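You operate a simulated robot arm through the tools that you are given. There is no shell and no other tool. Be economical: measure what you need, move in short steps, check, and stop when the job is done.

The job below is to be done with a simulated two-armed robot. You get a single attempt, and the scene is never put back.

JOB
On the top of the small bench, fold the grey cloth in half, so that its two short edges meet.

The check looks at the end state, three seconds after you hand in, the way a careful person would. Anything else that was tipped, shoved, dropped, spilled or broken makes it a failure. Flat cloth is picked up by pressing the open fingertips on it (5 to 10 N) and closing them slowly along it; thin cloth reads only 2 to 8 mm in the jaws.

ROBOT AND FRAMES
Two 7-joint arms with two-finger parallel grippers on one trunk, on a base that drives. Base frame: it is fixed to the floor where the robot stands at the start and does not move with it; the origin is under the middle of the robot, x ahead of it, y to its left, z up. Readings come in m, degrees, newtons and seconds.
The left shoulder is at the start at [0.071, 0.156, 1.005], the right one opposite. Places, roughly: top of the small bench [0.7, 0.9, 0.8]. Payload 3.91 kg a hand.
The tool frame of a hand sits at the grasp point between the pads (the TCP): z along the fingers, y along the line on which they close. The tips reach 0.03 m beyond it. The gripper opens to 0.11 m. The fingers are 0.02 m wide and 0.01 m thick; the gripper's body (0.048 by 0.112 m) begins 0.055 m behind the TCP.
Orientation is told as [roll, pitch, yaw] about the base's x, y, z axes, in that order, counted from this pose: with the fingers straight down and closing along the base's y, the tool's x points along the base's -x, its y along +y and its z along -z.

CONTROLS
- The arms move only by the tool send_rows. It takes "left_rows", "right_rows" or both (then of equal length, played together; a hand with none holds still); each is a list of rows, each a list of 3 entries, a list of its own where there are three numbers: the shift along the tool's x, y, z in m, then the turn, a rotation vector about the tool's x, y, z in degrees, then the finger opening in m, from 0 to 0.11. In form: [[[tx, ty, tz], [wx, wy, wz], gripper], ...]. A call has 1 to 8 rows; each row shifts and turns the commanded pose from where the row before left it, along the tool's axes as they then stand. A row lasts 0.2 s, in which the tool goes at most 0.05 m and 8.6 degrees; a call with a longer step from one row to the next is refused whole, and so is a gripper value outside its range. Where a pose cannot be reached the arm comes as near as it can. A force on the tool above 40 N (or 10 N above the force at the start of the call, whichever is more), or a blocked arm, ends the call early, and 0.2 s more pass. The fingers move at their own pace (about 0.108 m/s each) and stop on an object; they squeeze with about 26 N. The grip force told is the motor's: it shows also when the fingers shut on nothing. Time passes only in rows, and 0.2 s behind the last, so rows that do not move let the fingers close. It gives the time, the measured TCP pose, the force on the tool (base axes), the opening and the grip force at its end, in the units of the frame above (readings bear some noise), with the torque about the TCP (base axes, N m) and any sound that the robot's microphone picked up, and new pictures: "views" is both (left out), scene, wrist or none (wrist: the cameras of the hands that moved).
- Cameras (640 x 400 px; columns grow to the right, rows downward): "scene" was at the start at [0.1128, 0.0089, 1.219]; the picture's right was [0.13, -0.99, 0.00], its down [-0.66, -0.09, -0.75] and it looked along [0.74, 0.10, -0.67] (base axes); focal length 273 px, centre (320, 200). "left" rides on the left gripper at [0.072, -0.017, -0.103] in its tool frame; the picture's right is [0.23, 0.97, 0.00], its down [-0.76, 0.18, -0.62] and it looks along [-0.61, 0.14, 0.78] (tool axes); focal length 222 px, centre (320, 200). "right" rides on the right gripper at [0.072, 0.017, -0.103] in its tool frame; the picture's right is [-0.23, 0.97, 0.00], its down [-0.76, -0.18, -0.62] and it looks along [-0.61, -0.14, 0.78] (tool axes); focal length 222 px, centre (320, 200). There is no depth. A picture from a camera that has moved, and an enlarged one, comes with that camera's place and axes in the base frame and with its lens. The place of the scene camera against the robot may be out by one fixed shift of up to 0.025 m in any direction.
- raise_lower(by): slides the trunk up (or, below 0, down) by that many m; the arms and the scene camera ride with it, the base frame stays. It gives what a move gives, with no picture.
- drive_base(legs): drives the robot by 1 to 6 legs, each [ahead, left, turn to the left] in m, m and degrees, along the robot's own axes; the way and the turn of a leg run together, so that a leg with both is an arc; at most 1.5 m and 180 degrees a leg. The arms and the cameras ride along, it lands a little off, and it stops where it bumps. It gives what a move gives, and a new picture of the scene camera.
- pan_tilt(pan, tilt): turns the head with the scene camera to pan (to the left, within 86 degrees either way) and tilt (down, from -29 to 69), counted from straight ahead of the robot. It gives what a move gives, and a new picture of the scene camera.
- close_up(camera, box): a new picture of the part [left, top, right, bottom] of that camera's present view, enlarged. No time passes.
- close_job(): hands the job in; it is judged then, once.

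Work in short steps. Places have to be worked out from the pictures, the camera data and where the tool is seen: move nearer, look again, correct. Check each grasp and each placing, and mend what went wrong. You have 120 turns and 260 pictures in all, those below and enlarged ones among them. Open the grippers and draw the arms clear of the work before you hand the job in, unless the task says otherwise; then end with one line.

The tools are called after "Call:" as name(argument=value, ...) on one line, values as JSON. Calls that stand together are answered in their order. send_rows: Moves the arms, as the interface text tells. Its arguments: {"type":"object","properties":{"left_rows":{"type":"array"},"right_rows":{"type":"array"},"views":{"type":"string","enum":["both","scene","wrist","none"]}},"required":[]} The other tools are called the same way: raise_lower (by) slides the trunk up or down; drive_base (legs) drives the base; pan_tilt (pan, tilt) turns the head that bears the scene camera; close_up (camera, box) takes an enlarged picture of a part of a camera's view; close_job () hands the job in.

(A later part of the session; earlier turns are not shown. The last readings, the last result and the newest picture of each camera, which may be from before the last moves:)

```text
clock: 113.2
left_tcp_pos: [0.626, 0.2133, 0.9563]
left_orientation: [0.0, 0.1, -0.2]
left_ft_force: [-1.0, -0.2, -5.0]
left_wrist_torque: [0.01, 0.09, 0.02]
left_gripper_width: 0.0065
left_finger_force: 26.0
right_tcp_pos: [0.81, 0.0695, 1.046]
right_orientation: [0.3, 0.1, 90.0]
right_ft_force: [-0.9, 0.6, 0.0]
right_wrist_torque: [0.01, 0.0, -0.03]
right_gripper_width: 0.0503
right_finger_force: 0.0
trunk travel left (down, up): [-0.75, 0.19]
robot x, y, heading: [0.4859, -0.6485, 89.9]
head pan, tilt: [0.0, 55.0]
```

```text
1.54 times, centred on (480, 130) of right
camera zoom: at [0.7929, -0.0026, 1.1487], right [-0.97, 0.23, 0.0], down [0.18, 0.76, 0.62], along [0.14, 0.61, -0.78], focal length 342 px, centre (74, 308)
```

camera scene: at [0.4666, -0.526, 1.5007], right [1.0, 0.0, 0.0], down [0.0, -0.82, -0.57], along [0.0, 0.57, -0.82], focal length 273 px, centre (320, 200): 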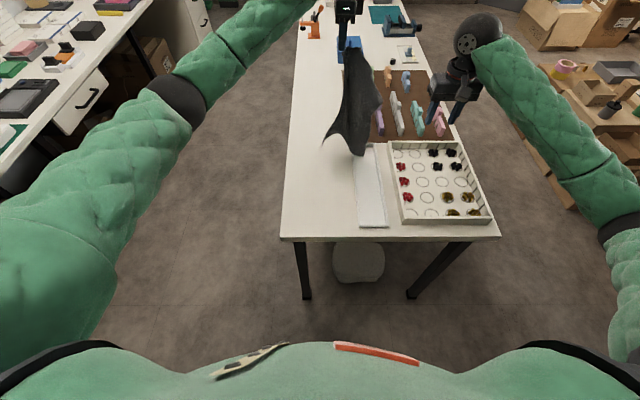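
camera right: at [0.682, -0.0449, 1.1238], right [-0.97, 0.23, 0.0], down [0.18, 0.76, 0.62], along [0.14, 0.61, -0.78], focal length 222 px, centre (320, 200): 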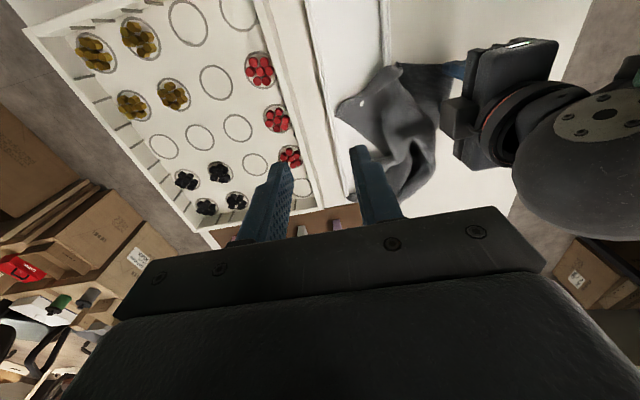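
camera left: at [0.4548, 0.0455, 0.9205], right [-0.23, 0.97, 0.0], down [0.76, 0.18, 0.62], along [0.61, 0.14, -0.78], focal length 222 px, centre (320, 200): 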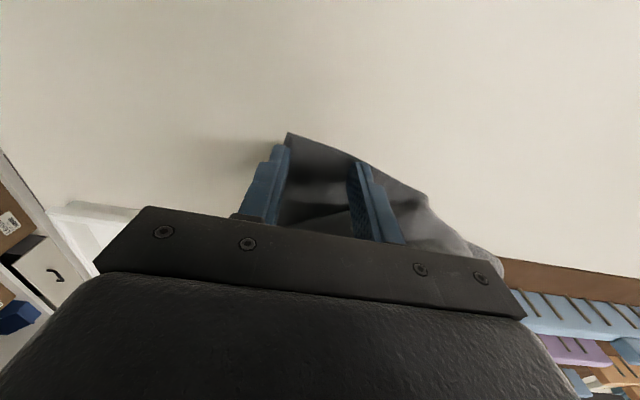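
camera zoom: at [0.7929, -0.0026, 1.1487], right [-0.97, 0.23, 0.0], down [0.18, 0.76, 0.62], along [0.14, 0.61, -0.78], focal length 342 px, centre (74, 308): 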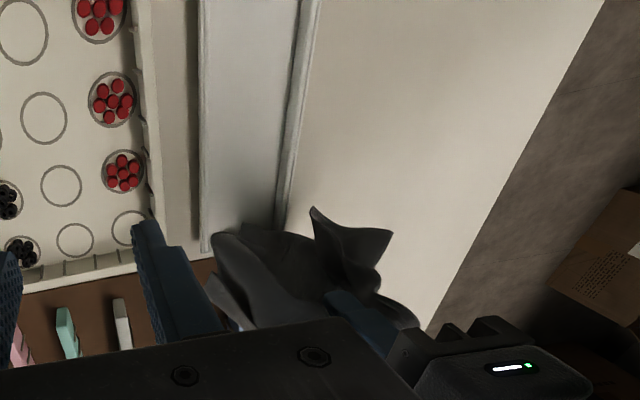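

The pull has dropped to 5 N. I'll keep lifting.

Call:
send_rows(left_rows=[[[0, 0, -0.01], [0, 0, 0], 0.0], [[0, 0, -0.01], [0, 0, 0], 0.0], [[0, 0, -0.01], [0, 0, 0], 0.0], [[0, 0, -0.01], [0, 0, 0], 0.0], [[0, 0, -0.01], [0, 0, 0], 0.0], [[0, 0, 0], [0, 0, 0], 0.0]], views="none")

Call:
close_up(camera="scene", box=[315, 70, 395, 160])

Call:
close_up(camera="right", box=[320, 0, 640, 260])

```text
clock: 114.6
left_tcp_pos: [0.6247, 0.2142, 1.0053]
left_orientation: [-0.2, 0.0, 0.1]
left_ft_force: [-4.6, 0.6, -22.4]
left_wrist_torque: [0.02, 0.16, -0.02]
left_gripper_width: 0.0044
left_finger_force: 26.3
right_tcp_pos: [0.8094, 0.0724, 1.0447]
right_orientation: [0.2, 0.2, 90.0]
right_ft_force: [-0.3, 0.5, 0.2]
right_wrist_torque: [-0.01, -0.02, -0.02]
right_gripper_width: 0.0498
right_finger_force: 0.0
trunk travel left (down, up): [-0.75, 0.19]
robot x, y, heading: [0.4906, -0.6477, 89.9]
head pan, tilt: [0.0, 55.0]
```

```text
4.44 times, centred on (355, 115) of scene
camera zoom: at [0.4662, -0.5249, 1.5006], right [1.0, 0.0, 0.0], down [0.0, -0.82, -0.57], along [0.0, 0.57, -0.82], focal length 1213 px, centre (164, 578)
```

zoom: 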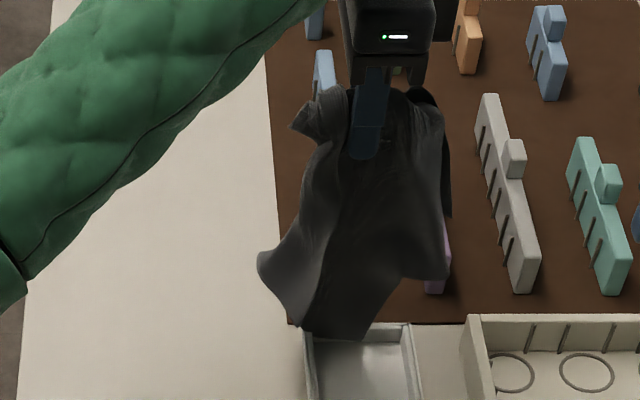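

```text
1.54 times, centred on (480, 130) of right
camera zoom: at [0.7929, -0.0011, 1.1476], right [-0.97, 0.23, 0.0], down [0.18, 0.76, 0.62], along [0.14, 0.6, -0.78], focal length 342 px, centre (74, 308)
```

zoom: 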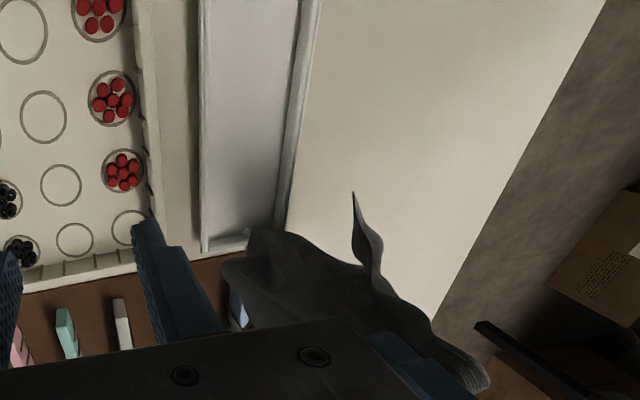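

The snag point computes to the tray's far-left corner (.60,.217), and straight up isn't freeing it. The tip may be under the tray edge, so I'll lower and pull outwards low, away from that corner (towards -x/+y).

Call:
send_rows(left_rows=[[[0.005, 0, 0.03], [0, 0, 0], 0.0], [[0.015, 0.01, 0.03], [0, 0, 0], 0.0], [[0.02, 0.015, 0.03], [0, 0, 0], 0.0], [[0.02, 0.015, 0.02], [0, 0, 0], 0.0], [[0.015, 0.01, 0.01], [0, 0, 0], 0.0], [[0.012, 0.008, 0], [0, 0, 0], 0.0], [[0.01, 0.007, 0], [0, 0, 0], 0.0], [[0, 0, 0], [0, 0, 0], 0.0]], views="none")

Call:
close_up(camera="scene", box=[315, 80, 395, 170])

```text
clock: 116.4
left_tcp_pos: [0.5297, 0.2794, 0.8864]
left_orientation: [0.0, 0.0, -0.2]
left_ft_force: [-0.2, 0.3, -0.2]
left_wrist_torque: [0.01, -0.01, 0.03]
left_gripper_width: 0.0043
left_finger_force: 26.1
right_tcp_pos: [0.8106, 0.0696, 1.0445]
right_orientation: [0.2, 0.0, 89.9]
right_ft_force: [-0.1, -0.6, 0.7]
right_wrist_torque: [-0.02, 0.01, -0.02]
right_gripper_width: 0.05
right_finger_force: 0.1
trunk travel left (down, up): [-0.75, 0.19]
robot x, y, heading: [0.4871, -0.6476, 90.1]
head pan, tilt: [0.0, 55.0]
```

```text
4.44 times, centred on (355, 125) of scene
camera zoom: at [0.4665, -0.5272, 1.5009], right [1.0, 0.0, 0.0], down [0.0, -0.82, -0.57], along [0.0, 0.57, -0.82], focal length 1213 px, centre (164, 533)
```

zoom: 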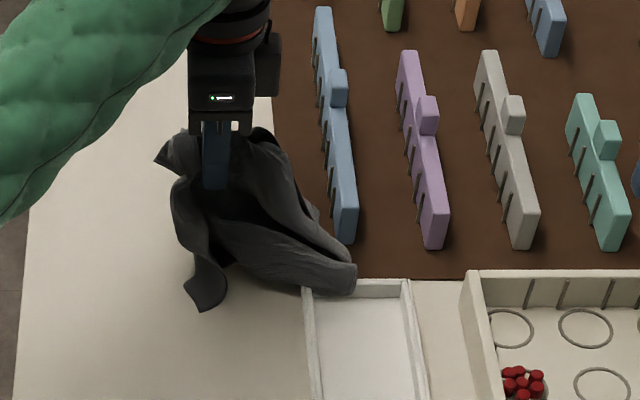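

Tension is gone at this position, and the rest of the tail still lies over the tray's far-left corner. I'll continue pulling outwards along the table.

Call:
send_rows(left_rows=[[[0.012, 0.006, 0], [0, 0, 0], 0.0], [[0.012, 0.006, 0], [0, 0, 0], 0.0], [[0.012, 0.006, 0], [0, 0, 0], 0.0], [[0.012, 0.006, 0], [0, 0, 0], 0.0], [[0.012, 0.006, 0], [0, 0, 0], 0.0], [[0.01, 0.006, 0], [0, 0, 0], 0.0], [[0.01, 0.006, 0], [0, 0, 0], 0.0], [[0, 0, 0], [0, 0, 0], 0.0]], views="none")

Call:
close_up(camera="scene", box=[305, 70, 395, 170])

```text
clock: 118.2
left_tcp_pos: [0.4494, 0.3214, 0.8851]
left_orientation: [0.0, 0.2, -0.2]
left_ft_force: [10.8, -6.7, -2.9]
left_wrist_torque: [-0.19, -0.27, -0.05]
left_gripper_width: 0.0043
left_finger_force: 26.0
right_tcp_pos: [0.8114, 0.0697, 1.0457]
right_orientation: [0.3, 0.1, 90.0]
right_ft_force: [0.1, 0.8, -0.6]
right_wrist_torque: [0.01, 0.0, -0.03]
right_gripper_width: 0.0501
right_finger_force: 0.1
trunk travel left (down, up): [-0.75, 0.19]
robot x, y, heading: [0.4864, -0.6513, 90.1]
head pan, tilt: [0.0, 55.0]
```

```text
4.00 times, centred on (350, 120) of scene
camera zoom: at [0.4678, -0.5273, 1.5009], right [1.0, 0.0, 0.0], down [0.0, -0.82, -0.57], along [0.0, 0.57, -0.82], focal length 1091 px, centre (200, 520)
```

zoom: 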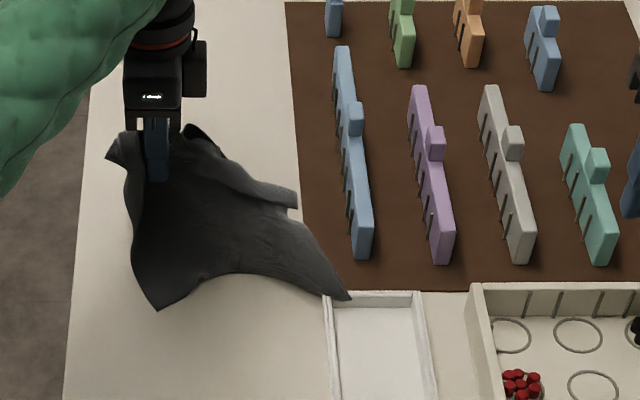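

Only one corner tip remains caught at the tray corner (13 N). I'll look closely at it and pull a touch more.

Call:
close_up(camera="scene", box=[370, 135, 400, 160])

Call:
send_rows(left_rows=[[[0.004, 0.003, -0.002], [0, 0, 0], 0.0], [[0.004, 0.003, -0.002], [0, 0, 0], 0.0], [[0.004, 0.003, -0.002], [0, 0, 0], 0.0], [[0, 0, 0], [0, 0, 0], 0.0]], views="none")

Call:
close_up(camera="scene", box=[365, 125, 405, 160])

```text
16.00 times, centred on (385, 148) of scene
camera zoom: at [0.4678, -0.5273, 1.5009], right [1.0, 0.0, 0.0], down [0.0, -0.82, -0.57], along [0.0, 0.57, -0.82], focal length 4366 px, centre (-720, 1040)
```

zoom: 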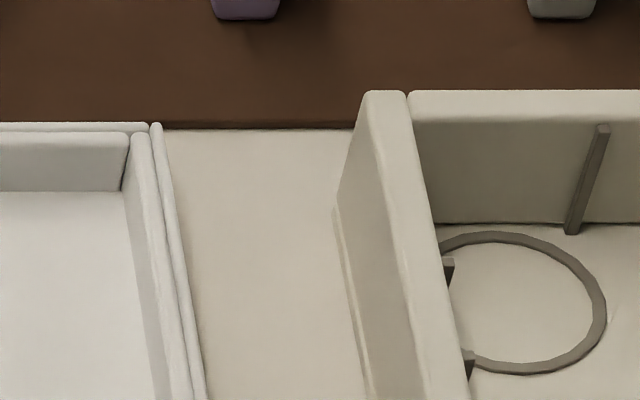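

```text
clock: 119.2
left_tcp_pos: [0.4378, 0.3304, 0.8914]
left_orientation: [0.0, 0.1, -0.2]
left_ft_force: [15.2, -10.2, -6.4]
left_wrist_torque: [-0.24, -0.3, -0.09]
left_gripper_width: 0.0043
left_finger_force: 26.3
right_tcp_pos: [0.8111, 0.0703, 1.0449]
right_orientation: [0.4, 0.1, 90.0]
right_ft_force: [0.1, -0.6, 0.3]
right_wrist_torque: [-0.02, 0.02, 0.02]
right_gripper_width: 0.05
right_finger_force: 0.0
trunk travel left (down, up): [-0.75, 0.19]
robot x, y, heading: [0.4891, -0.6499, 90.0]
head pan, tilt: [0.0, 55.0]
```

```text
11.43 times, centred on (385, 142) of scene
camera zoom: at [0.4678, -0.5272, 1.5009], right [1.0, 0.0, 0.0], down [0.0, -0.82, -0.57], along [0.0, 0.57, -0.82], focal length 3118 px, centre (-423, 857)
```

zoom: 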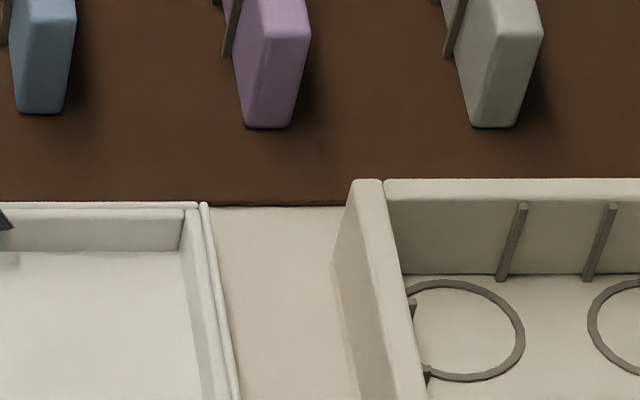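

Call:
close_up(camera="scene", box=[348, 132, 378, 152])

```text
16.00 times, centred on (363, 142) of scene
camera zoom: at [0.4678, -0.5272, 1.5009], right [1.0, 0.0, 0.0], down [0.0, -0.82, -0.57], along [0.0, 0.57, -0.82], focal length 4366 px, centre (-368, 1128)
```

zoom: 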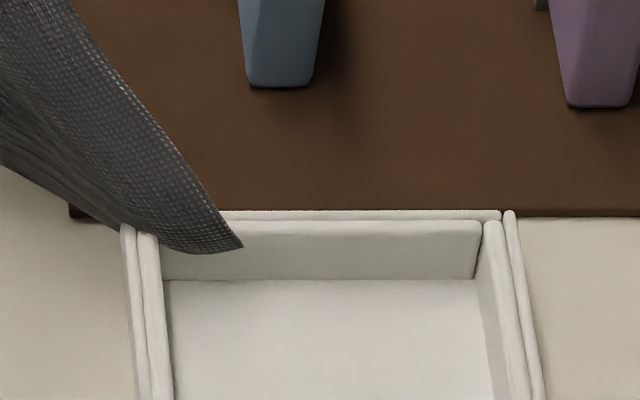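

Only the very tip is left, now over the top of the tray's corner walls. I'll move above the corner with slack and then pull straight up to slip it off.

Call:
send_rows(left_rows=[[[-0.03, -0.018, -0.01], [0, 0, 0], 0.0], [[-0.03, -0.018, -0.02], [0, 0, 0], 0.0], [[-0.03, -0.018, -0.02], [0, 0, 0], 0.0], [[-0.03, -0.018, -0.02], [0, 0, 0], 0.0], [[-0.03, -0.018, -0.02], [0, 0, 0], 0.0], [[-0.02, -0.01, -0.02], [0, 0, 0], 0.0], [[-0.01, 0, -0.02], [0, 0, 0], 0.0], [[0, 0, -0.015], [0, 0, 0], 0.0]], views="none")

Call:
send_rows(left_rows=[[[0, 0, -0.012], [0, 0, 0], 0.0], [[0, 0, -0.012], [0, 0, 0], 0.0], [[0, 0, -0.01], [0, 0, 0], 0.0], [[0, 0, 0], [0, 0, 0], 0.0]], views="scene")

Call:
close_up(camera="scene", box=[315, 60, 405, 160])

```text
clock: 121.0
left_tcp_pos: [0.617, 0.2286, 1.0368]
left_orientation: [0.0, 0.1, -0.1]
left_ft_force: [0.3, 0.0, -7.4]
left_wrist_torque: [-0.02, 0.12, -0.02]
left_gripper_width: 0.0041
left_finger_force: 26.3
right_tcp_pos: [0.8101, 0.0708, 1.0443]
right_orientation: [0.4, 0.0, 89.9]
right_ft_force: [-0.1, -0.9, 0.2]
right_wrist_torque: [-0.02, 0.02, 0.03]
right_gripper_width: 0.0502
right_finger_force: 0.2
trunk travel left (down, up): [-0.75, 0.19]
robot x, y, heading: [0.4903, -0.6481, 89.9]
head pan, tilt: [0.0, 55.0]
```

```text
clock: 122.0
left_tcp_pos: [0.6168, 0.2298, 1.0724]
left_orientation: [-0.1, 0.0, -0.1]
left_ft_force: [-0.1, -0.1, -0.3]
left_wrist_torque: [-0.01, 0.0, 0.02]
left_gripper_width: 0.0043
left_finger_force: 26.5
right_tcp_pos: [0.8097, 0.07, 1.0443]
right_orientation: [0.3, 0.0, 89.9]
right_ft_force: [0.6, -0.2, 0.4]
right_wrist_torque: [0.0, -0.03, 0.02]
right_gripper_width: 0.0502
right_finger_force: 0.0
trunk travel left (down, up): [-0.75, 0.19]
robot x, y, heading: [0.4856, -0.6482, 90.1]
head pan, tilt: [0.0, 55.0]
camera scene: at [0.4664, -0.5267, 1.5008], right [1.0, 0.0, 0.0], down [0.0, -0.82, -0.57], along [0.0, 0.57, -0.82], focal length 273 px, centre (320, 200)
```

scene: 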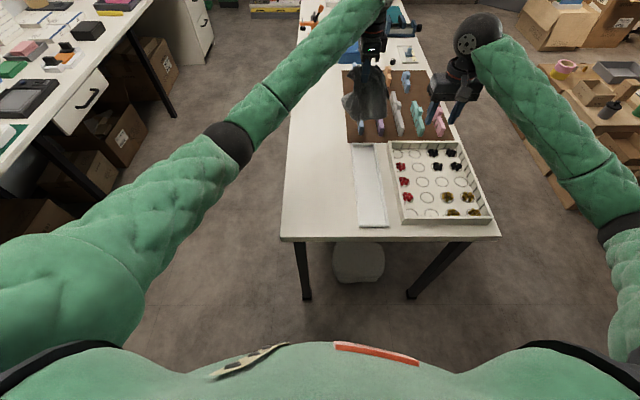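

```text
4.00 times, centred on (360, 110) of scene
camera zoom: at [0.4664, -0.5267, 1.5008], right [1.0, 0.0, 0.0], down [0.0, -0.82, -0.57], along [0.0, 0.57, -0.82], focal length 1091 px, centre (160, 560)
```

zoom: 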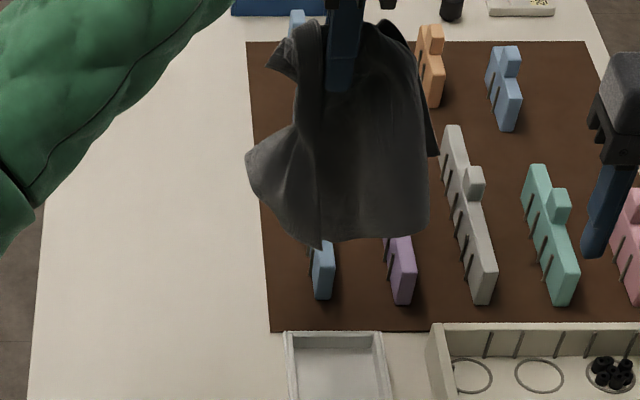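

Free at last: zero tension and the tray is intact. I'll carry the cloth over the clear strip left of the tray and lay it down, dragging towards the robot so it trails out along y.

Call:
send_rows(left_rows=[[[0, 0, -0.03], [0, 0, 0], 0.0], [[0.03, 0, -0.02], [0, 0, 0], 0.0], [[0.04, 0, 0], [0, 0, 0], 0.0], [[0.04, 0, 0], [0, 0, 0], 0.0], [[0.035, 0, 0], [0, 0, 0], 0.0], [[0, 0, 0.03], [0, 0, 0], 0.0], [[0, 0, 0.04], [0, 0, 0], 0.0], [[0, 0, 0.04], [0, 0, 0], 0.0]], views="none")

Call:
send_rows(left_rows=[[[0, -0.03, 0.02], [0, 0, 0], 0.0], [[0, -0.035, 0.02], [0, 0, 0], 0.0], [[0, -0.035, 0.02], [0, 0, 0], 0.0], [[0, -0.035, 0.02], [0, 0, 0], 0.0], [[0, -0.035, 0.02], [0, 0, 0], 0.0], [[0, -0.035, 0.03], [0, 0, 0], 0.0], [[0, -0.035, 0.03], [0, 0, 0], 0.0], [[0, 0, 0.02], [0, 0, 0], 0.0]], views="none")

Call:
close_up(camera="scene", box=[270, 100, 400, 240])

```text
clock: 123.8
left_tcp_pos: [0.4718, 0.2301, 1.0116]
left_orientation: [0.2, -0.1, -0.1]
left_ft_force: [-0.3, 0.2, -0.6]
left_wrist_torque: [-0.02, 0.0, 0.02]
left_gripper_width: 0.0043
left_finger_force: 25.2
right_tcp_pos: [0.8091, 0.0705, 1.0451]
right_orientation: [0.2, 0.2, 89.9]
right_ft_force: [-0.4, -0.1, 0.1]
right_wrist_torque: [0.02, 0.02, -0.01]
right_gripper_width: 0.0506
right_finger_force: 0.0
trunk travel left (down, up): [-0.75, 0.19]
robot x, y, heading: [0.4878, -0.6486, 90.0]
head pan, tilt: [0.0, 55.0]
```

```text
clock: 125.6
left_tcp_pos: [0.4703, -0.0121, 0.8311]
left_orientation: [0.0, 0.0, -0.1]
left_ft_force: [0.2, -0.1, 1.2]
left_wrist_torque: [0.0, 0.04, 0.01]
left_gripper_width: 0.0041
left_finger_force: 26.1
right_tcp_pos: [0.8093, 0.0706, 1.0448]
right_orientation: [0.3, 0.2, 89.9]
right_ft_force: [-0.3, -0.1, -0.1]
right_wrist_torque: [-0.01, -0.04, 0.0]
right_gripper_width: 0.0503
right_finger_force: 0.1
trunk travel left (down, up): [-0.75, 0.19]
robot x, y, heading: [0.4851, -0.6488, 90.3]
head pan, tilt: [0.0, 55.0]
```

```text
2.86 times, centred on (335, 170) of scene
camera zoom: at [0.4663, -0.5265, 1.5009], right [1.0, 0.0, 0.0], down [0.0, -0.82, -0.57], along [0.0, 0.57, -0.82], focal length 780 px, centre (277, 286)
```

zoom: 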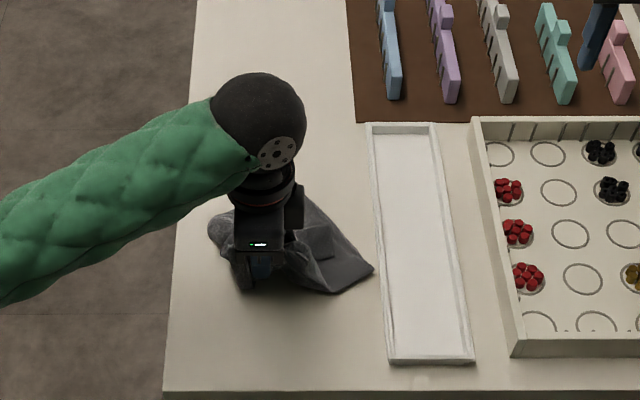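

The tray is empty and in place, and the cloth is on the clear strip. I'll open, raise, and look at how it lies.

Call:
send_rows(left_rows=[[[0, 0, 0], [0, 0, 0], 0.03], [[0, 0, -0.02], [0, 0, 0], 0.06], [[0, 0, -0.04], [0, 0, 0], 0.06], [[0, 0, -0.05], [0, 0, 0], 0.06], [[0.03, 0, -0.03], [0, 0, 0], 0.06], [[0.045, 0, 0], [0, 0, 0], 0.06], [[0.045, 0, 0], [0, 0, 0], 0.06], [[0.045, 0, 0], [0, 0, 0], 0.06]], views="none")

Call:
close_up(camera="scene", box=[285, 130, 375, 220])

Call:
close_up(camera="left", box=[120, 0, 520, 250])

```text
clock: 127.4
left_tcp_pos: [0.3047, -0.0125, 0.9727]
left_orientation: [0.0, -0.1, -0.2]
left_ft_force: [-0.4, -0.5, -0.5]
left_wrist_torque: [0.0, -0.02, 0.02]
left_gripper_width: 0.06
left_finger_force: 0.1
right_tcp_pos: [0.81, 0.0695, 1.0458]
right_orientation: [0.0, 0.0, 89.9]
right_ft_force: [-0.5, 0.5, 0.1]
right_wrist_torque: [-0.01, -0.03, 0.0]
right_gripper_width: 0.0502
right_finger_force: 0.1
trunk travel left (down, up): [-0.75, 0.19]
robot x, y, heading: [0.4885, -0.6489, 89.7]
head pan, tilt: [0.0, 55.0]
```

```text
4.44 times, centred on (330, 175) of scene
camera zoom: at [0.4646, -0.5279, 1.5009], right [1.0, 0.0, 0.0], down [0.0, -0.82, -0.57], along [0.0, 0.57, -0.82], focal length 1213 px, centre (276, 311)
```

zoom: 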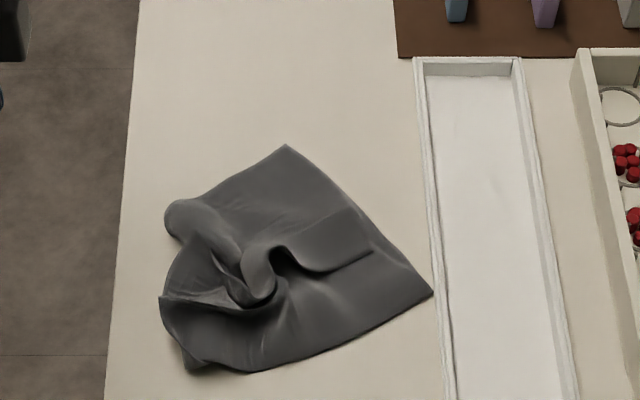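

```text
1.60 times, centred on (320, 125) of left
camera zoom: at [0.2324, -0.0287, 1.0773], right [-0.22, 0.97, 0.0], down [0.76, 0.17, 0.62], along [0.61, 0.14, -0.78], focal length 355 px, centre (320, 320)
```

zoom: 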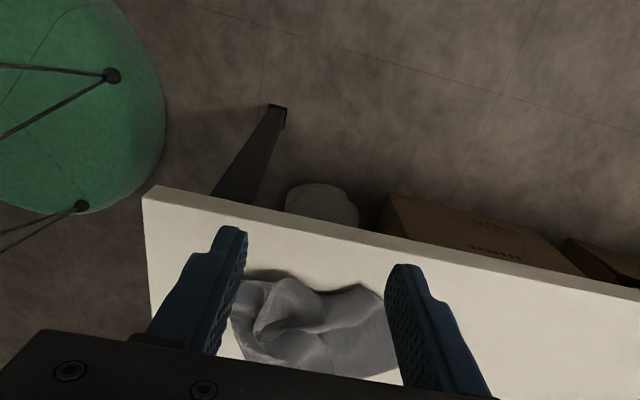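

The cloth is mostly spread. Two corners lie flat: A ≈(.498,.154) and B ≈(.605,.009), at the ends of one short edge. Lifting by both will let the bunched end fall free. I'll turn the right hand to yaw 0 and bring the left above A.

Call:
send_rows(left_rows=[[[-0.024, 0.0197, 0.01], [0, 0, 0], 0.05], [[-0.024, 0.0197, 0.01], [0, 0, 0], 0.05], [[-0.024, 0.0197, 0.01], [0, 0, 0], 0.05], [[-0.024, 0.0197, 0.01], [0, 0, 0], 0.05], [[-0.024, 0.0197, 0.01], [0, 0, 0], 0.05], [[-0.024, 0.0197, 0.015], [0, 0, 0], 0.05], [[-0.024, 0.0197, 0.015], [0, 0, 0], 0.05], [[-0.024, 0.0197, 0.015], [0, 0, 0], 0.05]], right_rows=[[[0, 0, 0], [0, 0, 8.5], 0.05], [[0, 0, 0], [0, 0, 8.5], 0.05], [[0, 0, 0], [0, 0, 8.5], 0.05], [[0, 0, 0], [0, 0, 8.5], 0.05], [[0, 0, 0], [0, 0, 8.5], 0.05], [[0, 0, 0], [0, 0, 8.5], 0.05], [[0, 0, 0], [0, 0, 8.5], 0.05], [[0, 0, 0], [0, 0, 8.5], 0.05]], views="none")

Call:
send_rows(right_rows=[[[0, 0, 0], [0, 0, 8.4], 0.05], [[0, 0, 0], [0, 0, 8.4], 0.05], [[0, 0, 0], [0, 0, 5], 0.05], [[0, 0, 0], [0, 0, 0], 0.05]], views="none")

Call:
close_up(camera="left", box=[120, 0, 520, 250])

```text
clock: 129.2
left_tcp_pos: [0.5001, 0.1465, 0.8754]
left_orientation: [0.0, 0.0, 0.0]
left_ft_force: [-0.1, -0.5, 0.8]
left_wrist_torque: [0.04, 0.01, 0.0]
left_gripper_width: 0.05
left_finger_force: 0.2
right_tcp_pos: [0.8111, 0.0723, 1.046]
right_orientation: [0.1, 0.4, 21.9]
right_ft_force: [0.2, 0.2, -0.1]
right_wrist_torque: [0.0, 0.03, 0.0]
right_gripper_width: 0.0502
right_finger_force: 0.1
trunk travel left (down, up): [-0.75, 0.19]
robot x, y, heading: [0.4855, -0.6481, 90.0]
head pan, tilt: [0.0, 55.0]
```

```text
clock: 130.2
left_tcp_pos: [0.4987, 0.1457, 0.8759]
left_orientation: [0.0, 0.1, -0.1]
left_ft_force: [-0.2, 0.9, -0.4]
left_wrist_torque: [-0.01, 0.03, -0.01]
left_gripper_width: 0.0501
left_finger_force: 0.0
right_tcp_pos: [0.8119, 0.0712, 1.0471]
right_orientation: [-0.2, 0.3, 0.0]
right_ft_force: [0.7, 0.4, -1.0]
right_wrist_torque: [0.04, -0.01, -0.01]
right_gripper_width: 0.0502
right_finger_force: 0.1
trunk travel left (down, up): [-0.75, 0.19]
robot x, y, heading: [0.4878, -0.6461, 89.8]
head pan, tilt: [0.0, 55.0]
```

```text
1.60 times, centred on (320, 125) of left
camera zoom: at [0.4268, 0.1295, 0.9806], right [-0.23, 0.97, 0.0], down [0.76, 0.18, 0.62], along [0.61, 0.14, -0.78], focal length 355 px, centre (320, 320)
```

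zoom: 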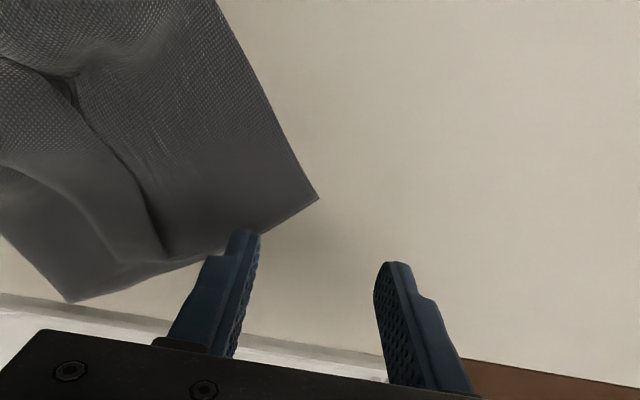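

Corner A is at (.497,.144) and B at (.605,-.005). I'll align the left hand over A and low, and bring the right hand above (.580,.008) to pinch around corner B.

Call:
send_rows(left_rows=[[[0.002, -0.006, 0.01], [0, 0, 0], 0.04], [[0.002, -0.006, 0.01], [0, 0, 0], 0.04], [[0, 0, 0.01], [0, 0, 0], 0.04], [[0, 0, 0.01], [0, 0, 0], 0.04], [[0, 0, 0.01], [0, 0, 0], 0.04], [[0, 0, 0.008], [0, 0, 0], 0.04], [[0, 0, 0.004], [0, 0, 0], 0.04], [[0, 0, 0], [0, 0, 0], 0.04]], right_rows=[[[0.029, -0.0079, 0.01], [0, 0, 0], 0.055], [[0.029, -0.0079, 0.01], [0, 0, 0], 0.055], [[0.029, -0.0079, 0.01], [0, 0, 0], 0.055], [[0.029, -0.0079, 0.02], [0, 0, 0], 0.055], [[0.029, -0.0079, 0.025], [0, 0, 0], 0.055], [[0.029, -0.0079, 0.03], [0, 0, 0], 0.055], [[0.029, -0.0079, 0.03], [0, 0, 0], 0.055], [[0.029, -0.0079, 0.03], [0, 0, 0], 0.055]], views="none")

Call:
close_up(camera="right", box=[120, 0, 520, 250])

Call:
close_up(camera="left", box=[120, 0, 520, 250])

```text
clock: 132.0
left_tcp_pos: [0.495, 0.1353, 0.8145]
left_orientation: [0.0, 0.0, -0.1]
left_ft_force: [0.0, 0.1, -0.2]
left_wrist_torque: [-0.01, -0.01, 0.02]
left_gripper_width: 0.0401
left_finger_force: 0.1
right_tcp_pos: [0.5757, 0.0062, 0.8843]
right_orientation: [-0.1, 0.3, 0.2]
right_ft_force: [-0.8, 0.2, -0.9]
right_wrist_torque: [-0.01, -0.03, 0.02]
right_gripper_width: 0.0551
right_finger_force: 0.0
trunk travel left (down, up): [-0.75, 0.19]
robot x, y, heading: [0.4878, -0.6501, 89.9]
head pan, tilt: [0.0, 55.0]
```

```text
1.60 times, centred on (320, 125) of right
camera zoom: at [0.5045, 0.0226, 0.9888], right [0.22, 0.97, 0.0], down [0.76, -0.18, 0.62], along [0.6, -0.14, -0.78], focal length 355 px, centre (320, 320)
```

zoom: 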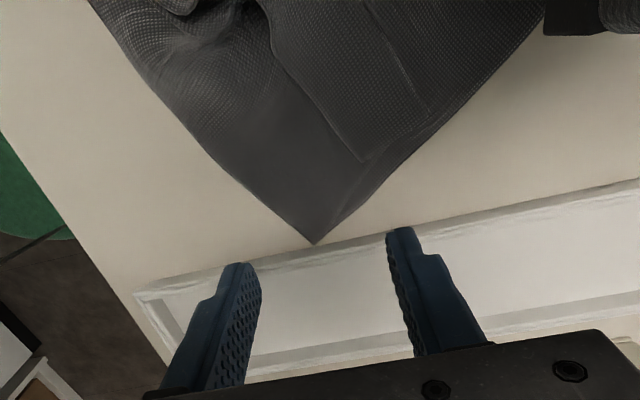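

```text
1.60 times, centred on (320, 125) of left
camera zoom: at [0.4223, 0.1179, 0.9193], right [-0.23, 0.97, 0.0], down [0.76, 0.18, 0.62], along [0.61, 0.14, -0.78], focal length 355 px, centre (320, 320)
```

zoom: 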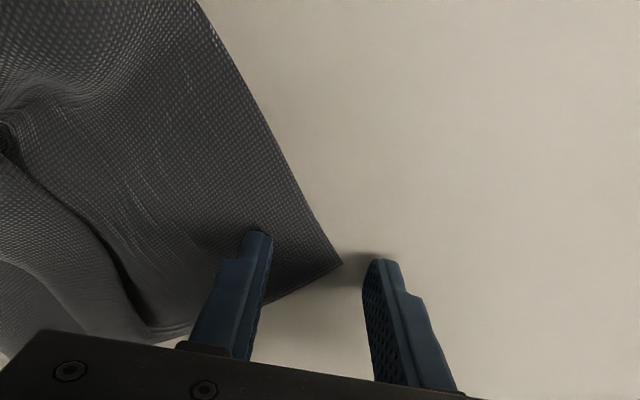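

Both are aligned. I'll press and close the left on A while lowering the right around B.

Call:
send_rows(left_rows=[[[0, 0, 0.002], [0, 0, 0], 0.04], [[0, 0, 0.0013], [0, 0, 0], 0.04], [[0, 0, 0], [0, 0, 0], 0.033], [[0, 0, 0], [0, 0, 0], 0.026], [[0, 0, 0], [0, 0, 0], 0.018], [[0, 0, 0], [0, 0, 0], 0.01], [[0, 0, 0], [0, 0, 0], 0.0], [[0, 0, 0], [0, 0, 0], 0.0]], right_rows=[[[-0.002, 0, 0.015], [0, 0, 0], 0.055], [[0, 0, 0.015], [0, 0, 0], 0.055], [[0, 0, 0.012], [0, 0, 0], 0.055], [[0, 0, 0.012], [0, 0, 0], 0.055], [[0, 0, 0.008], [0, 0, 0], 0.055], [[0, 0, 0.005], [0, 0, 0], 0.055], [[0, 0, 0.003], [0, 0, 0], 0.055], [[0, 0, 0], [0, 0, 0], 0.055]], views="none")

```text
clock: 133.8
left_tcp_pos: [0.4943, 0.1343, 0.813]
left_orientation: [0.2, 0.0, -0.2]
left_ft_force: [0.9, 0.4, 4.8]
left_wrist_torque: [-0.02, 0.01, -0.02]
left_gripper_width: 0.0022
left_finger_force: 25.7
right_tcp_pos: [0.5795, 0.006, 0.8124]
right_orientation: [-0.1, 0.3, 0.2]
right_ft_force: [-0.7, 0.4, 0.9]
right_wrist_torque: [0.02, 0.02, 0.01]
right_gripper_width: 0.0552
right_finger_force: 0.0
trunk travel left (down, up): [-0.75, 0.19]
robot x, y, heading: [0.4887, -0.6478, 90.1]
head pan, tilt: [0.0, 55.0]
```

The left has A (2.2 mm). Now the right presses and closes on B.

Call:
send_rows(right_rows=[[[0, 0, 0.0014], [0, 0, 0], 0.055], [[0, 0, 0], [0, 0, 0], 0.045], [[0, 0, 0], [0, 0, 0], 0.036], [[0, 0, 0], [0, 0, 0], 0.027], [[0, 0, 0], [0, 0, 0], 0.018], [[0, 0, 0], [0, 0, 0], 0.009], [[0, 0, 0], [0, 0, 0], 0.0], [[0, 0, 0], [0, 0, 0], 0.0]], views="none")

Call:
close_up(camera="right", box=[120, 0, 520, 250])

```text
clock: 135.6
left_tcp_pos: [0.493, 0.1354, 0.8123]
left_orientation: [0.0, 0.1, 0.0]
left_ft_force: [0.8, -0.7, 2.3]
left_wrist_torque: [-0.01, 0.02, -0.05]
left_gripper_width: 0.0023
left_finger_force: 26.6
right_tcp_pos: [0.5797, 0.0066, 0.8123]
right_orientation: [0.0, 0.4, 0.2]
right_ft_force: [-0.8, -0.3, 8.8]
right_wrist_torque: [0.05, 0.02, 0.0]
right_gripper_width: 0.0
right_finger_force: 25.6
trunk travel left (down, up): [-0.75, 0.19]
robot x, y, heading: [0.4868, -0.6505, 90.0]
head pan, tilt: [0.0, 55.0]
```

```text
1.60 times, centred on (320, 125) of right
camera zoom: at [0.5072, 0.0226, 0.9161], right [0.22, 0.97, 0.0], down [0.77, -0.17, 0.62], along [0.6, -0.14, -0.79], focal length 355 px, centre (320, 320)
```

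zoom: 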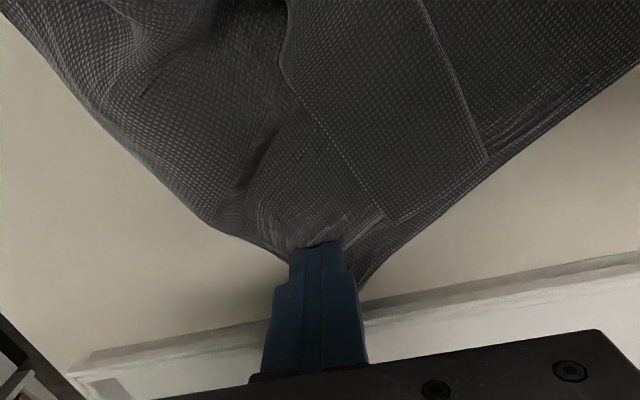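

Right slipped off (0 mm). I'll raise slightly and shift 1 cm inboard so one finger is firmly on the cloth and the other just outside the edge, then press harder and retry.

Call:
send_rows(right_rows=[[[0, 0, -0.008], [0, 0, 0], 0.0], [[0.01, -0.006, 0], [0, 0, 0], 0.042], [[0, 0, 0], [0, 0, 0], 0.042], [[0, 0, 0.006], [0, 0, 0], 0.042], [[0, 0, 0.0025], [0, 0, 0], 0.042], [[0, 0, 0], [0, 0, 0], 0.042]], views="none")

Call:
close_up(camera="right", box=[120, 0, 520, 250])

```text
clock: 137.0
left_tcp_pos: [0.4947, 0.1339, 0.8118]
left_orientation: [0.1, 0.1, -0.2]
left_ft_force: [-0.4, -0.7, 1.3]
left_wrist_torque: [0.01, -0.02, 0.0]
left_gripper_width: 0.0022
left_finger_force: 25.6
right_tcp_pos: [0.5691, -0.0001, 0.8118]
right_orientation: [0.0, 0.3, 0.3]
right_ft_force: [0.1, 0.8, 15.1]
right_wrist_torque: [0.36, -0.12, 0.01]
right_gripper_width: 0.0425
right_finger_force: 0.1
trunk travel left (down, up): [-0.75, 0.19]
robot x, y, heading: [0.4889, -0.6476, 90.3]
head pan, tilt: [0.0, 55.0]
```

```text
1.60 times, centred on (320, 125) of right
camera zoom: at [0.497, 0.0165, 0.9161], right [0.22, 0.97, 0.0], down [0.77, -0.18, 0.62], along [0.6, -0.14, -0.79], focal length 355 px, centre (320, 320)
```

zoom: 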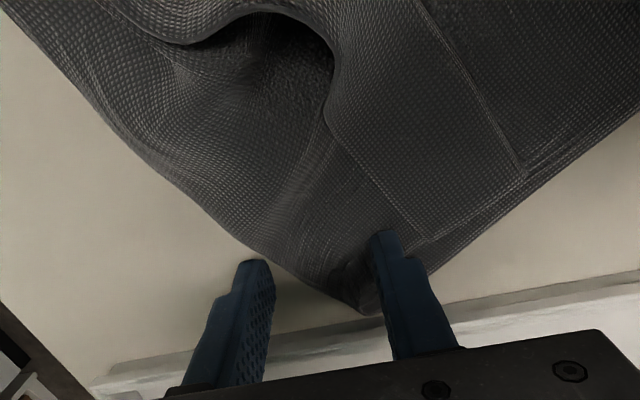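

Good: one finger is on the cloth (15 N) with the edge between. Closing slowly.

Call:
send_rows(right_rows=[[[0, 0, -0.0002], [0, 0, 0], 0.036], [[0, 0, 0], [0, 0, 0], 0.03], [[0, 0, 0], [0, 0, 0], 0.024], [[0, 0, 0], [0, 0, 0], 0.018], [[0, 0, 0], [0, 0, 0], 0.012], [[0, 0, 0], [0, 0, 0], 0.006], [[0, 0, 0], [0, 0, 0], 0.0], [[0, 0, 0], [0, 0, 0], 0.0]], views="none")

Call:
close_up(camera="right", box=[120, 0, 520, 250])

```text
clock: 138.8
left_tcp_pos: [0.494, 0.1338, 0.8118]
left_orientation: [0.1, 0.0, -0.1]
left_ft_force: [0.6, -2.4, 0.9]
left_wrist_torque: [-0.04, -0.04, -0.03]
left_gripper_width: 0.002
left_finger_force: 26.2
right_tcp_pos: [0.5689, 0.0005, 0.8133]
right_orientation: [0.0, 0.3, 0.1]
right_ft_force: [-0.2, 4.8, 17.7]
right_wrist_torque: [0.22, -0.04, 0.01]
right_gripper_width: 0.0
right_finger_force: 26.0
trunk travel left (down, up): [-0.75, 0.19]
robot x, y, heading: [0.4849, -0.6487, 90.3]
head pan, tilt: [0.0, 55.0]
```

```text
1.60 times, centred on (320, 125) of right
camera zoom: at [0.4972, 0.0168, 0.9159], right [0.22, 0.97, 0.0], down [0.77, -0.18, 0.62], along [0.6, -0.14, -0.79], focal length 355 px, centre (320, 320)
```

zoom: 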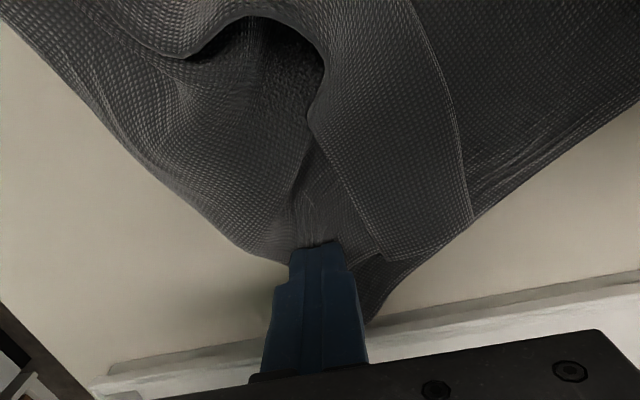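

It reads 0 again. I'll test with a small lift of both hands to see whether B comes along.

Call:
send_rows(left_rows=[[[0, 0, -0.005], [0, 0, 0], 0.0], [[0, 0, -0.01], [0, 0, 0], 0.0], [[0, 0, -0.015], [0, 0, 0], 0.0], [[0, 0, 0], [0, 0, 0], 0.0]], right_rows=[[[0, 0, -0.005], [0, 0, 0], 0.0], [[0, 0, -0.01], [0, 0, 0], 0.0], [[0, 0, -0.015], [0, 0, 0], 0.0], [[0, 0, 0], [0, 0, 0], 0.0]], views="none")

Call:
close_up(camera="right", box=[120, 0, 520, 250])

```text
clock: 139.8
left_tcp_pos: [0.494, 0.135, 0.841]
left_orientation: [0.0, 0.0, -0.1]
left_ft_force: [0.3, 0.1, -0.3]
left_wrist_torque: [0.03, -0.02, 0.03]
left_gripper_width: 0.002
left_finger_force: 26.1
right_tcp_pos: [0.569, 0.0005, 0.84]
right_orientation: [-0.1, 0.4, 0.2]
right_ft_force: [0.5, -0.2, 0.1]
right_wrist_torque: [0.02, 0.01, -0.02]
right_gripper_width: 0.0001
right_finger_force: 26.0
trunk travel left (down, up): [-0.75, 0.19]
robot x, y, heading: [0.4871, -0.6488, 90.2]
head pan, tilt: [0.0, 55.0]
```

```text
1.60 times, centred on (320, 125) of right
camera zoom: at [0.496, 0.0167, 0.9447], right [0.22, 0.97, 0.0], down [0.77, -0.17, 0.62], along [0.6, -0.14, -0.78], focal length 355 px, centre (320, 320)
```

zoom: 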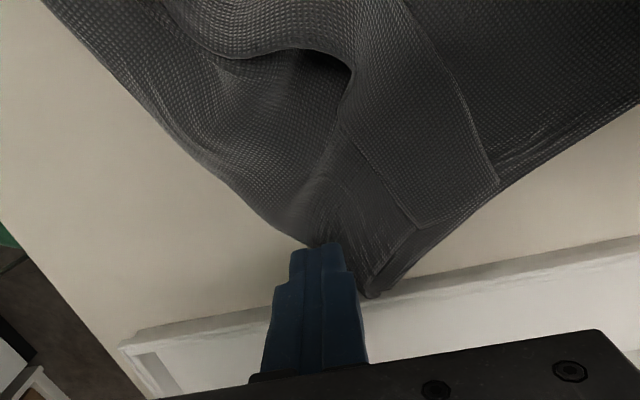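

The right holds nothing. I'll raise A with the left so the A–B edge slopes up like a curtain; the right can then pinch that standing edge near B.

Call:
send_rows(left_rows=[[[0, 0, -0.02], [0, 0, 0], 0.0], [[0, 0, -0.02], [0, 0, 0], 0.0], [[0, 0, -0.02], [0, 0, 0], 0.0], [[0, 0, -0.02], [0, 0, 0], 0.0], [[0, 0, 0], [0, 0, 0], 0.0]], right_rows=[[[0, 0, -0.01], [0, 0, 0], 0.03], [[0, 0, -0.01], [0, 0, 0], 0.06], [[0, 0, 0], [0, 0, 0], 0.06], [[0, 0, 0], [0, 0, 0], 0.06], [[0, 0, 0], [0, 0, 0], 0.06]], views="none")

Call:
close_up(camera="right", box=[120, 0, 520, 250])

Call:
close_up(camera="scene", box=[290, 110, 390, 210])

```text
clock: 141.0
left_tcp_pos: [0.4933, 0.1346, 0.9212]
left_orientation: [0.0, 0.1, -0.1]
left_ft_force: [0.3, -0.5, -0.2]
left_wrist_torque: [0.02, -0.01, 0.01]
left_gripper_width: 0.0019
left_finger_force: 25.7
right_tcp_pos: [0.5691, 0.0, 0.8605]
right_orientation: [-0.2, 0.3, 0.2]
right_ft_force: [-0.1, 0.4, 0.6]
right_wrist_torque: [0.0, 0.0, -0.02]
right_gripper_width: 0.0599
right_finger_force: 0.1
trunk travel left (down, up): [-0.75, 0.19]
robot x, y, heading: [0.4901, -0.6455, 89.9]
head pan, tilt: [0.0, 55.0]
```

```text
1.60 times, centred on (320, 125) of right
camera zoom: at [0.4966, 0.017, 0.9648], right [0.22, 0.97, 0.0], down [0.77, -0.17, 0.62], along [0.6, -0.14, -0.78], focal length 355 px, centre (320, 320)
```

zoom: 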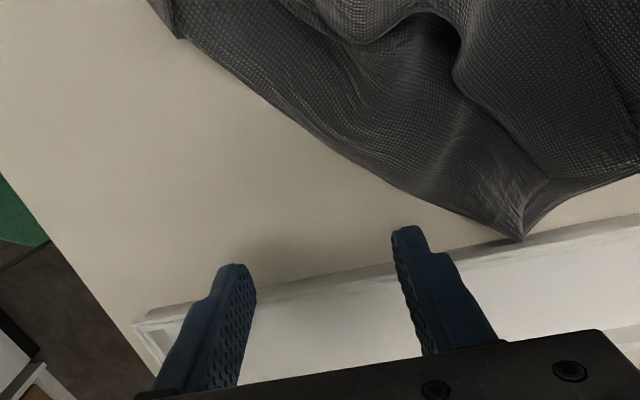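

```text
4.00 times, centred on (340, 160) of scene
camera zoom: at [0.466, -0.5268, 1.5008], right [1.0, 0.0, 0.0], down [0.0, -0.82, -0.57], along [0.0, 0.57, -0.82], focal length 1091 px, centre (240, 360)
```

zoom: 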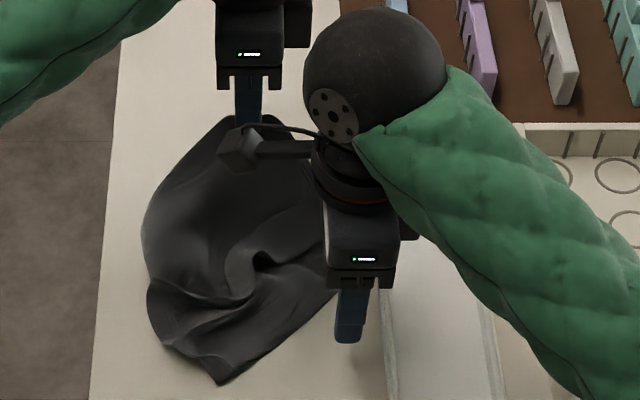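

B got pulled near the tray. Two-hand pinching is costing too much, so I'll use one hand. The left lifts the cloth by A until it hangs clear, carries it so the opposite corner lands at ≈(.585,.235), and lays it along the diagonal towards (.375,-.075) so it spreads flat.

Call:
send_rows(left_rows=[[[0, 0, -0.04], [0, 0, 0], 0.0], [[0, 0, -0.045], [0, 0, 0], 0.0], [[0, 0, -0.045], [0, 0, 0], 0.0], [[0, 0, -0.045], [0, 0, 0], 0.0], [[0, 0, -0.045], [0, 0, 0], 0.0], [[0, 0, -0.045], [0, 0, 0], 0.0], [[0, 0, -0.045], [0, 0, 0], 0.0], [[0, 0, 0], [0, 0, 0], 0.0]], right_rows=[[[0, 0, -0.03], [0, 0, 0], 0.05], [[-0.01, 0, -0.04], [0, 0, 0], 0.05], [[-0.03, 0, -0.035], [0, 0, 0], 0.05], [[-0.04, 0, -0.025], [0, 0, 0], 0.05], [[-0.045, 0, -0.02], [0, 0, 0], 0.05], [[-0.045, 0, 0], [0, 0, 0], 0.05], [[-0.045, 0, 0], [0, 0, 0], 0.05], [[-0.02, 0, 0], [0, 0, 0], 0.05]], views="none")

Call:
send_rows(left_rows=[[[-0.015, 0.017, 0], [0, 0, 0], 0.0], [[-0.015, 0.017, 0], [0, 0, 0], 0.0], [[-0.015, 0.017, 0], [0, 0, 0], 0.0], [[-0.015, 0.017, 0], [0, 0, 0], 0.0], [[-0.015, 0.017, 0], [0, 0, 0], 0.0], [[-0.015, 0.017, 0], [0, 0, 0], 0.0], [[0, 0, 0], [0, 0, 0], 0.0], [[0, 0, 0], [0, 0, 0], 0.0]], views="none")

Call:
close_up(camera="scene", box=[290, 0, 420, 160])

```text
clock: 142.8
left_tcp_pos: [0.4911, 0.1347, 1.2331]
left_orientation: [0.1, -0.1, -0.2]
left_ft_force: [0.0, 0.0, 0.1]
left_wrist_torque: [-0.02, -0.01, 0.0]
left_gripper_width: 0.0022
left_finger_force: 26.7
right_tcp_pos: [0.8065, 0.0007, 1.0088]
right_orientation: [-0.1, 0.3, 0.3]
right_ft_force: [-0.2, 0.1, -0.5]
right_wrist_torque: [-0.01, -0.04, -0.02]
right_gripper_width: 0.0503
right_finger_force: 0.1
trunk travel left (down, up): [-0.75, 0.19]
robot x, y, heading: [0.4894, -0.6484, 89.9]
head pan, tilt: [0.0, 55.0]
```

```text
clock: 144.6
left_tcp_pos: [0.5861, 0.2365, 1.2307]
left_orientation: [0.0, 0.2, -0.1]
left_ft_force: [0.1, 0.1, -0.5]
left_wrist_torque: [0.02, 0.02, 0.01]
left_gripper_width: 0.0021
left_finger_force: 26.6
right_tcp_pos: [0.8072, 0.0008, 1.0089]
right_orientation: [0.0, 0.3, 0.2]
right_ft_force: [1.5, 0.0, -0.6]
right_wrist_torque: [0.01, 0.01, 0.02]
right_gripper_width: 0.05
right_finger_force: 0.0
trunk travel left (down, up): [-0.75, 0.19]
robot x, y, heading: [0.486, -0.6501, 90.1]
head pan, tilt: [0.0, 55.0]
```

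```text
2.50 times, centred on (355, 80) of scene
camera zoom: at [0.4667, -0.5269, 1.5009], right [1.0, 0.0, 0.0], down [0.0, -0.82, -0.57], along [0.0, 0.57, -0.82], focal length 682 px, centre (232, 500)
```

zoom: 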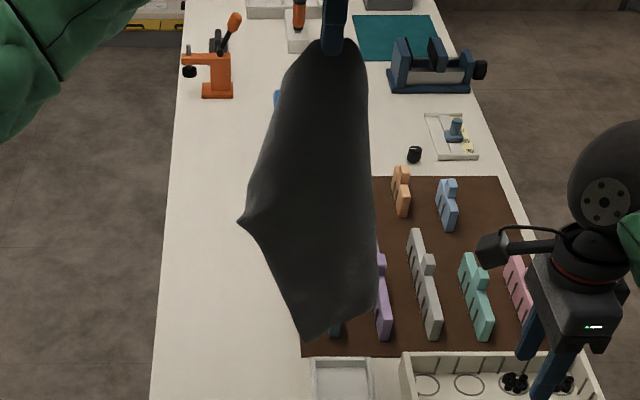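

It hangs beautifully as a sheet: the short-edge neighbour is on the left, the long-edge neighbour on the right, and the opposite corner at the bottom. So the diagonal should go the other way. I'll set the bottom corner at ≈(.39,.24) and lay towards (.595,-.07).

Call:
send_rows(left_rows=[[[0.03, 0, 0], [0, 0, 0], 0.0], [[0.04, 0, 0], [0, 0, 0], 0.0], [[0.04, 0, 0], [0, 0, 0], 0.0], [[0.04, 0, 0], [0, 0, 0], 0.0], [[0.03, 0, 0], [0, 0, 0], 0.0], [[0.016, 0, 0.0], [0, 0, 0], 0.0], [[0, 0, 0.015], [0, 0, 0], 0.0], [[0, 0, 0.015], [0, 0, 0], 0.0]], views="none")

Call:
close_up(camera="scene", box=[240, 0, 400, 180])

```text
clock: 146.4
left_tcp_pos: [0.3897, 0.2357, 1.2018]
left_orientation: [-0.1, 0.0, -0.1]
left_ft_force: [1.1, 0.7, -0.3]
left_wrist_torque: [0.01, 0.01, -0.02]
left_gripper_width: 0.0022
left_finger_force: 25.9
right_tcp_pos: [0.806, 0.0024, 1.0098]
right_orientation: [-0.1, 0.2, 0.2]
right_ft_force: [-0.1, 0.6, -0.4]
right_wrist_torque: [-0.01, 0.01, 0.0]
right_gripper_width: 0.0498
right_finger_force: 0.2
trunk travel left (down, up): [-0.75, 0.19]
robot x, y, heading: [0.4875, -0.6489, 89.8]
head pan, tilt: [0.0, 55.0]
```

```text
2.22 times, centred on (320, 90) of scene
camera zoom: at [0.4658, -0.5268, 1.5009], right [1.0, 0.0, 0.0], down [0.0, -0.82, -0.57], along [0.0, 0.57, -0.82], focal length 606 px, centre (320, 444)
```

zoom: 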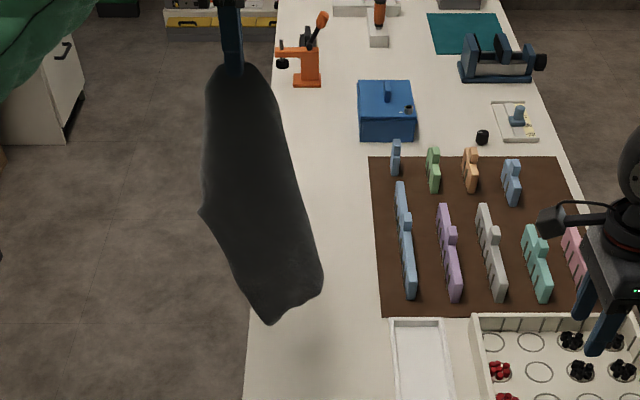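

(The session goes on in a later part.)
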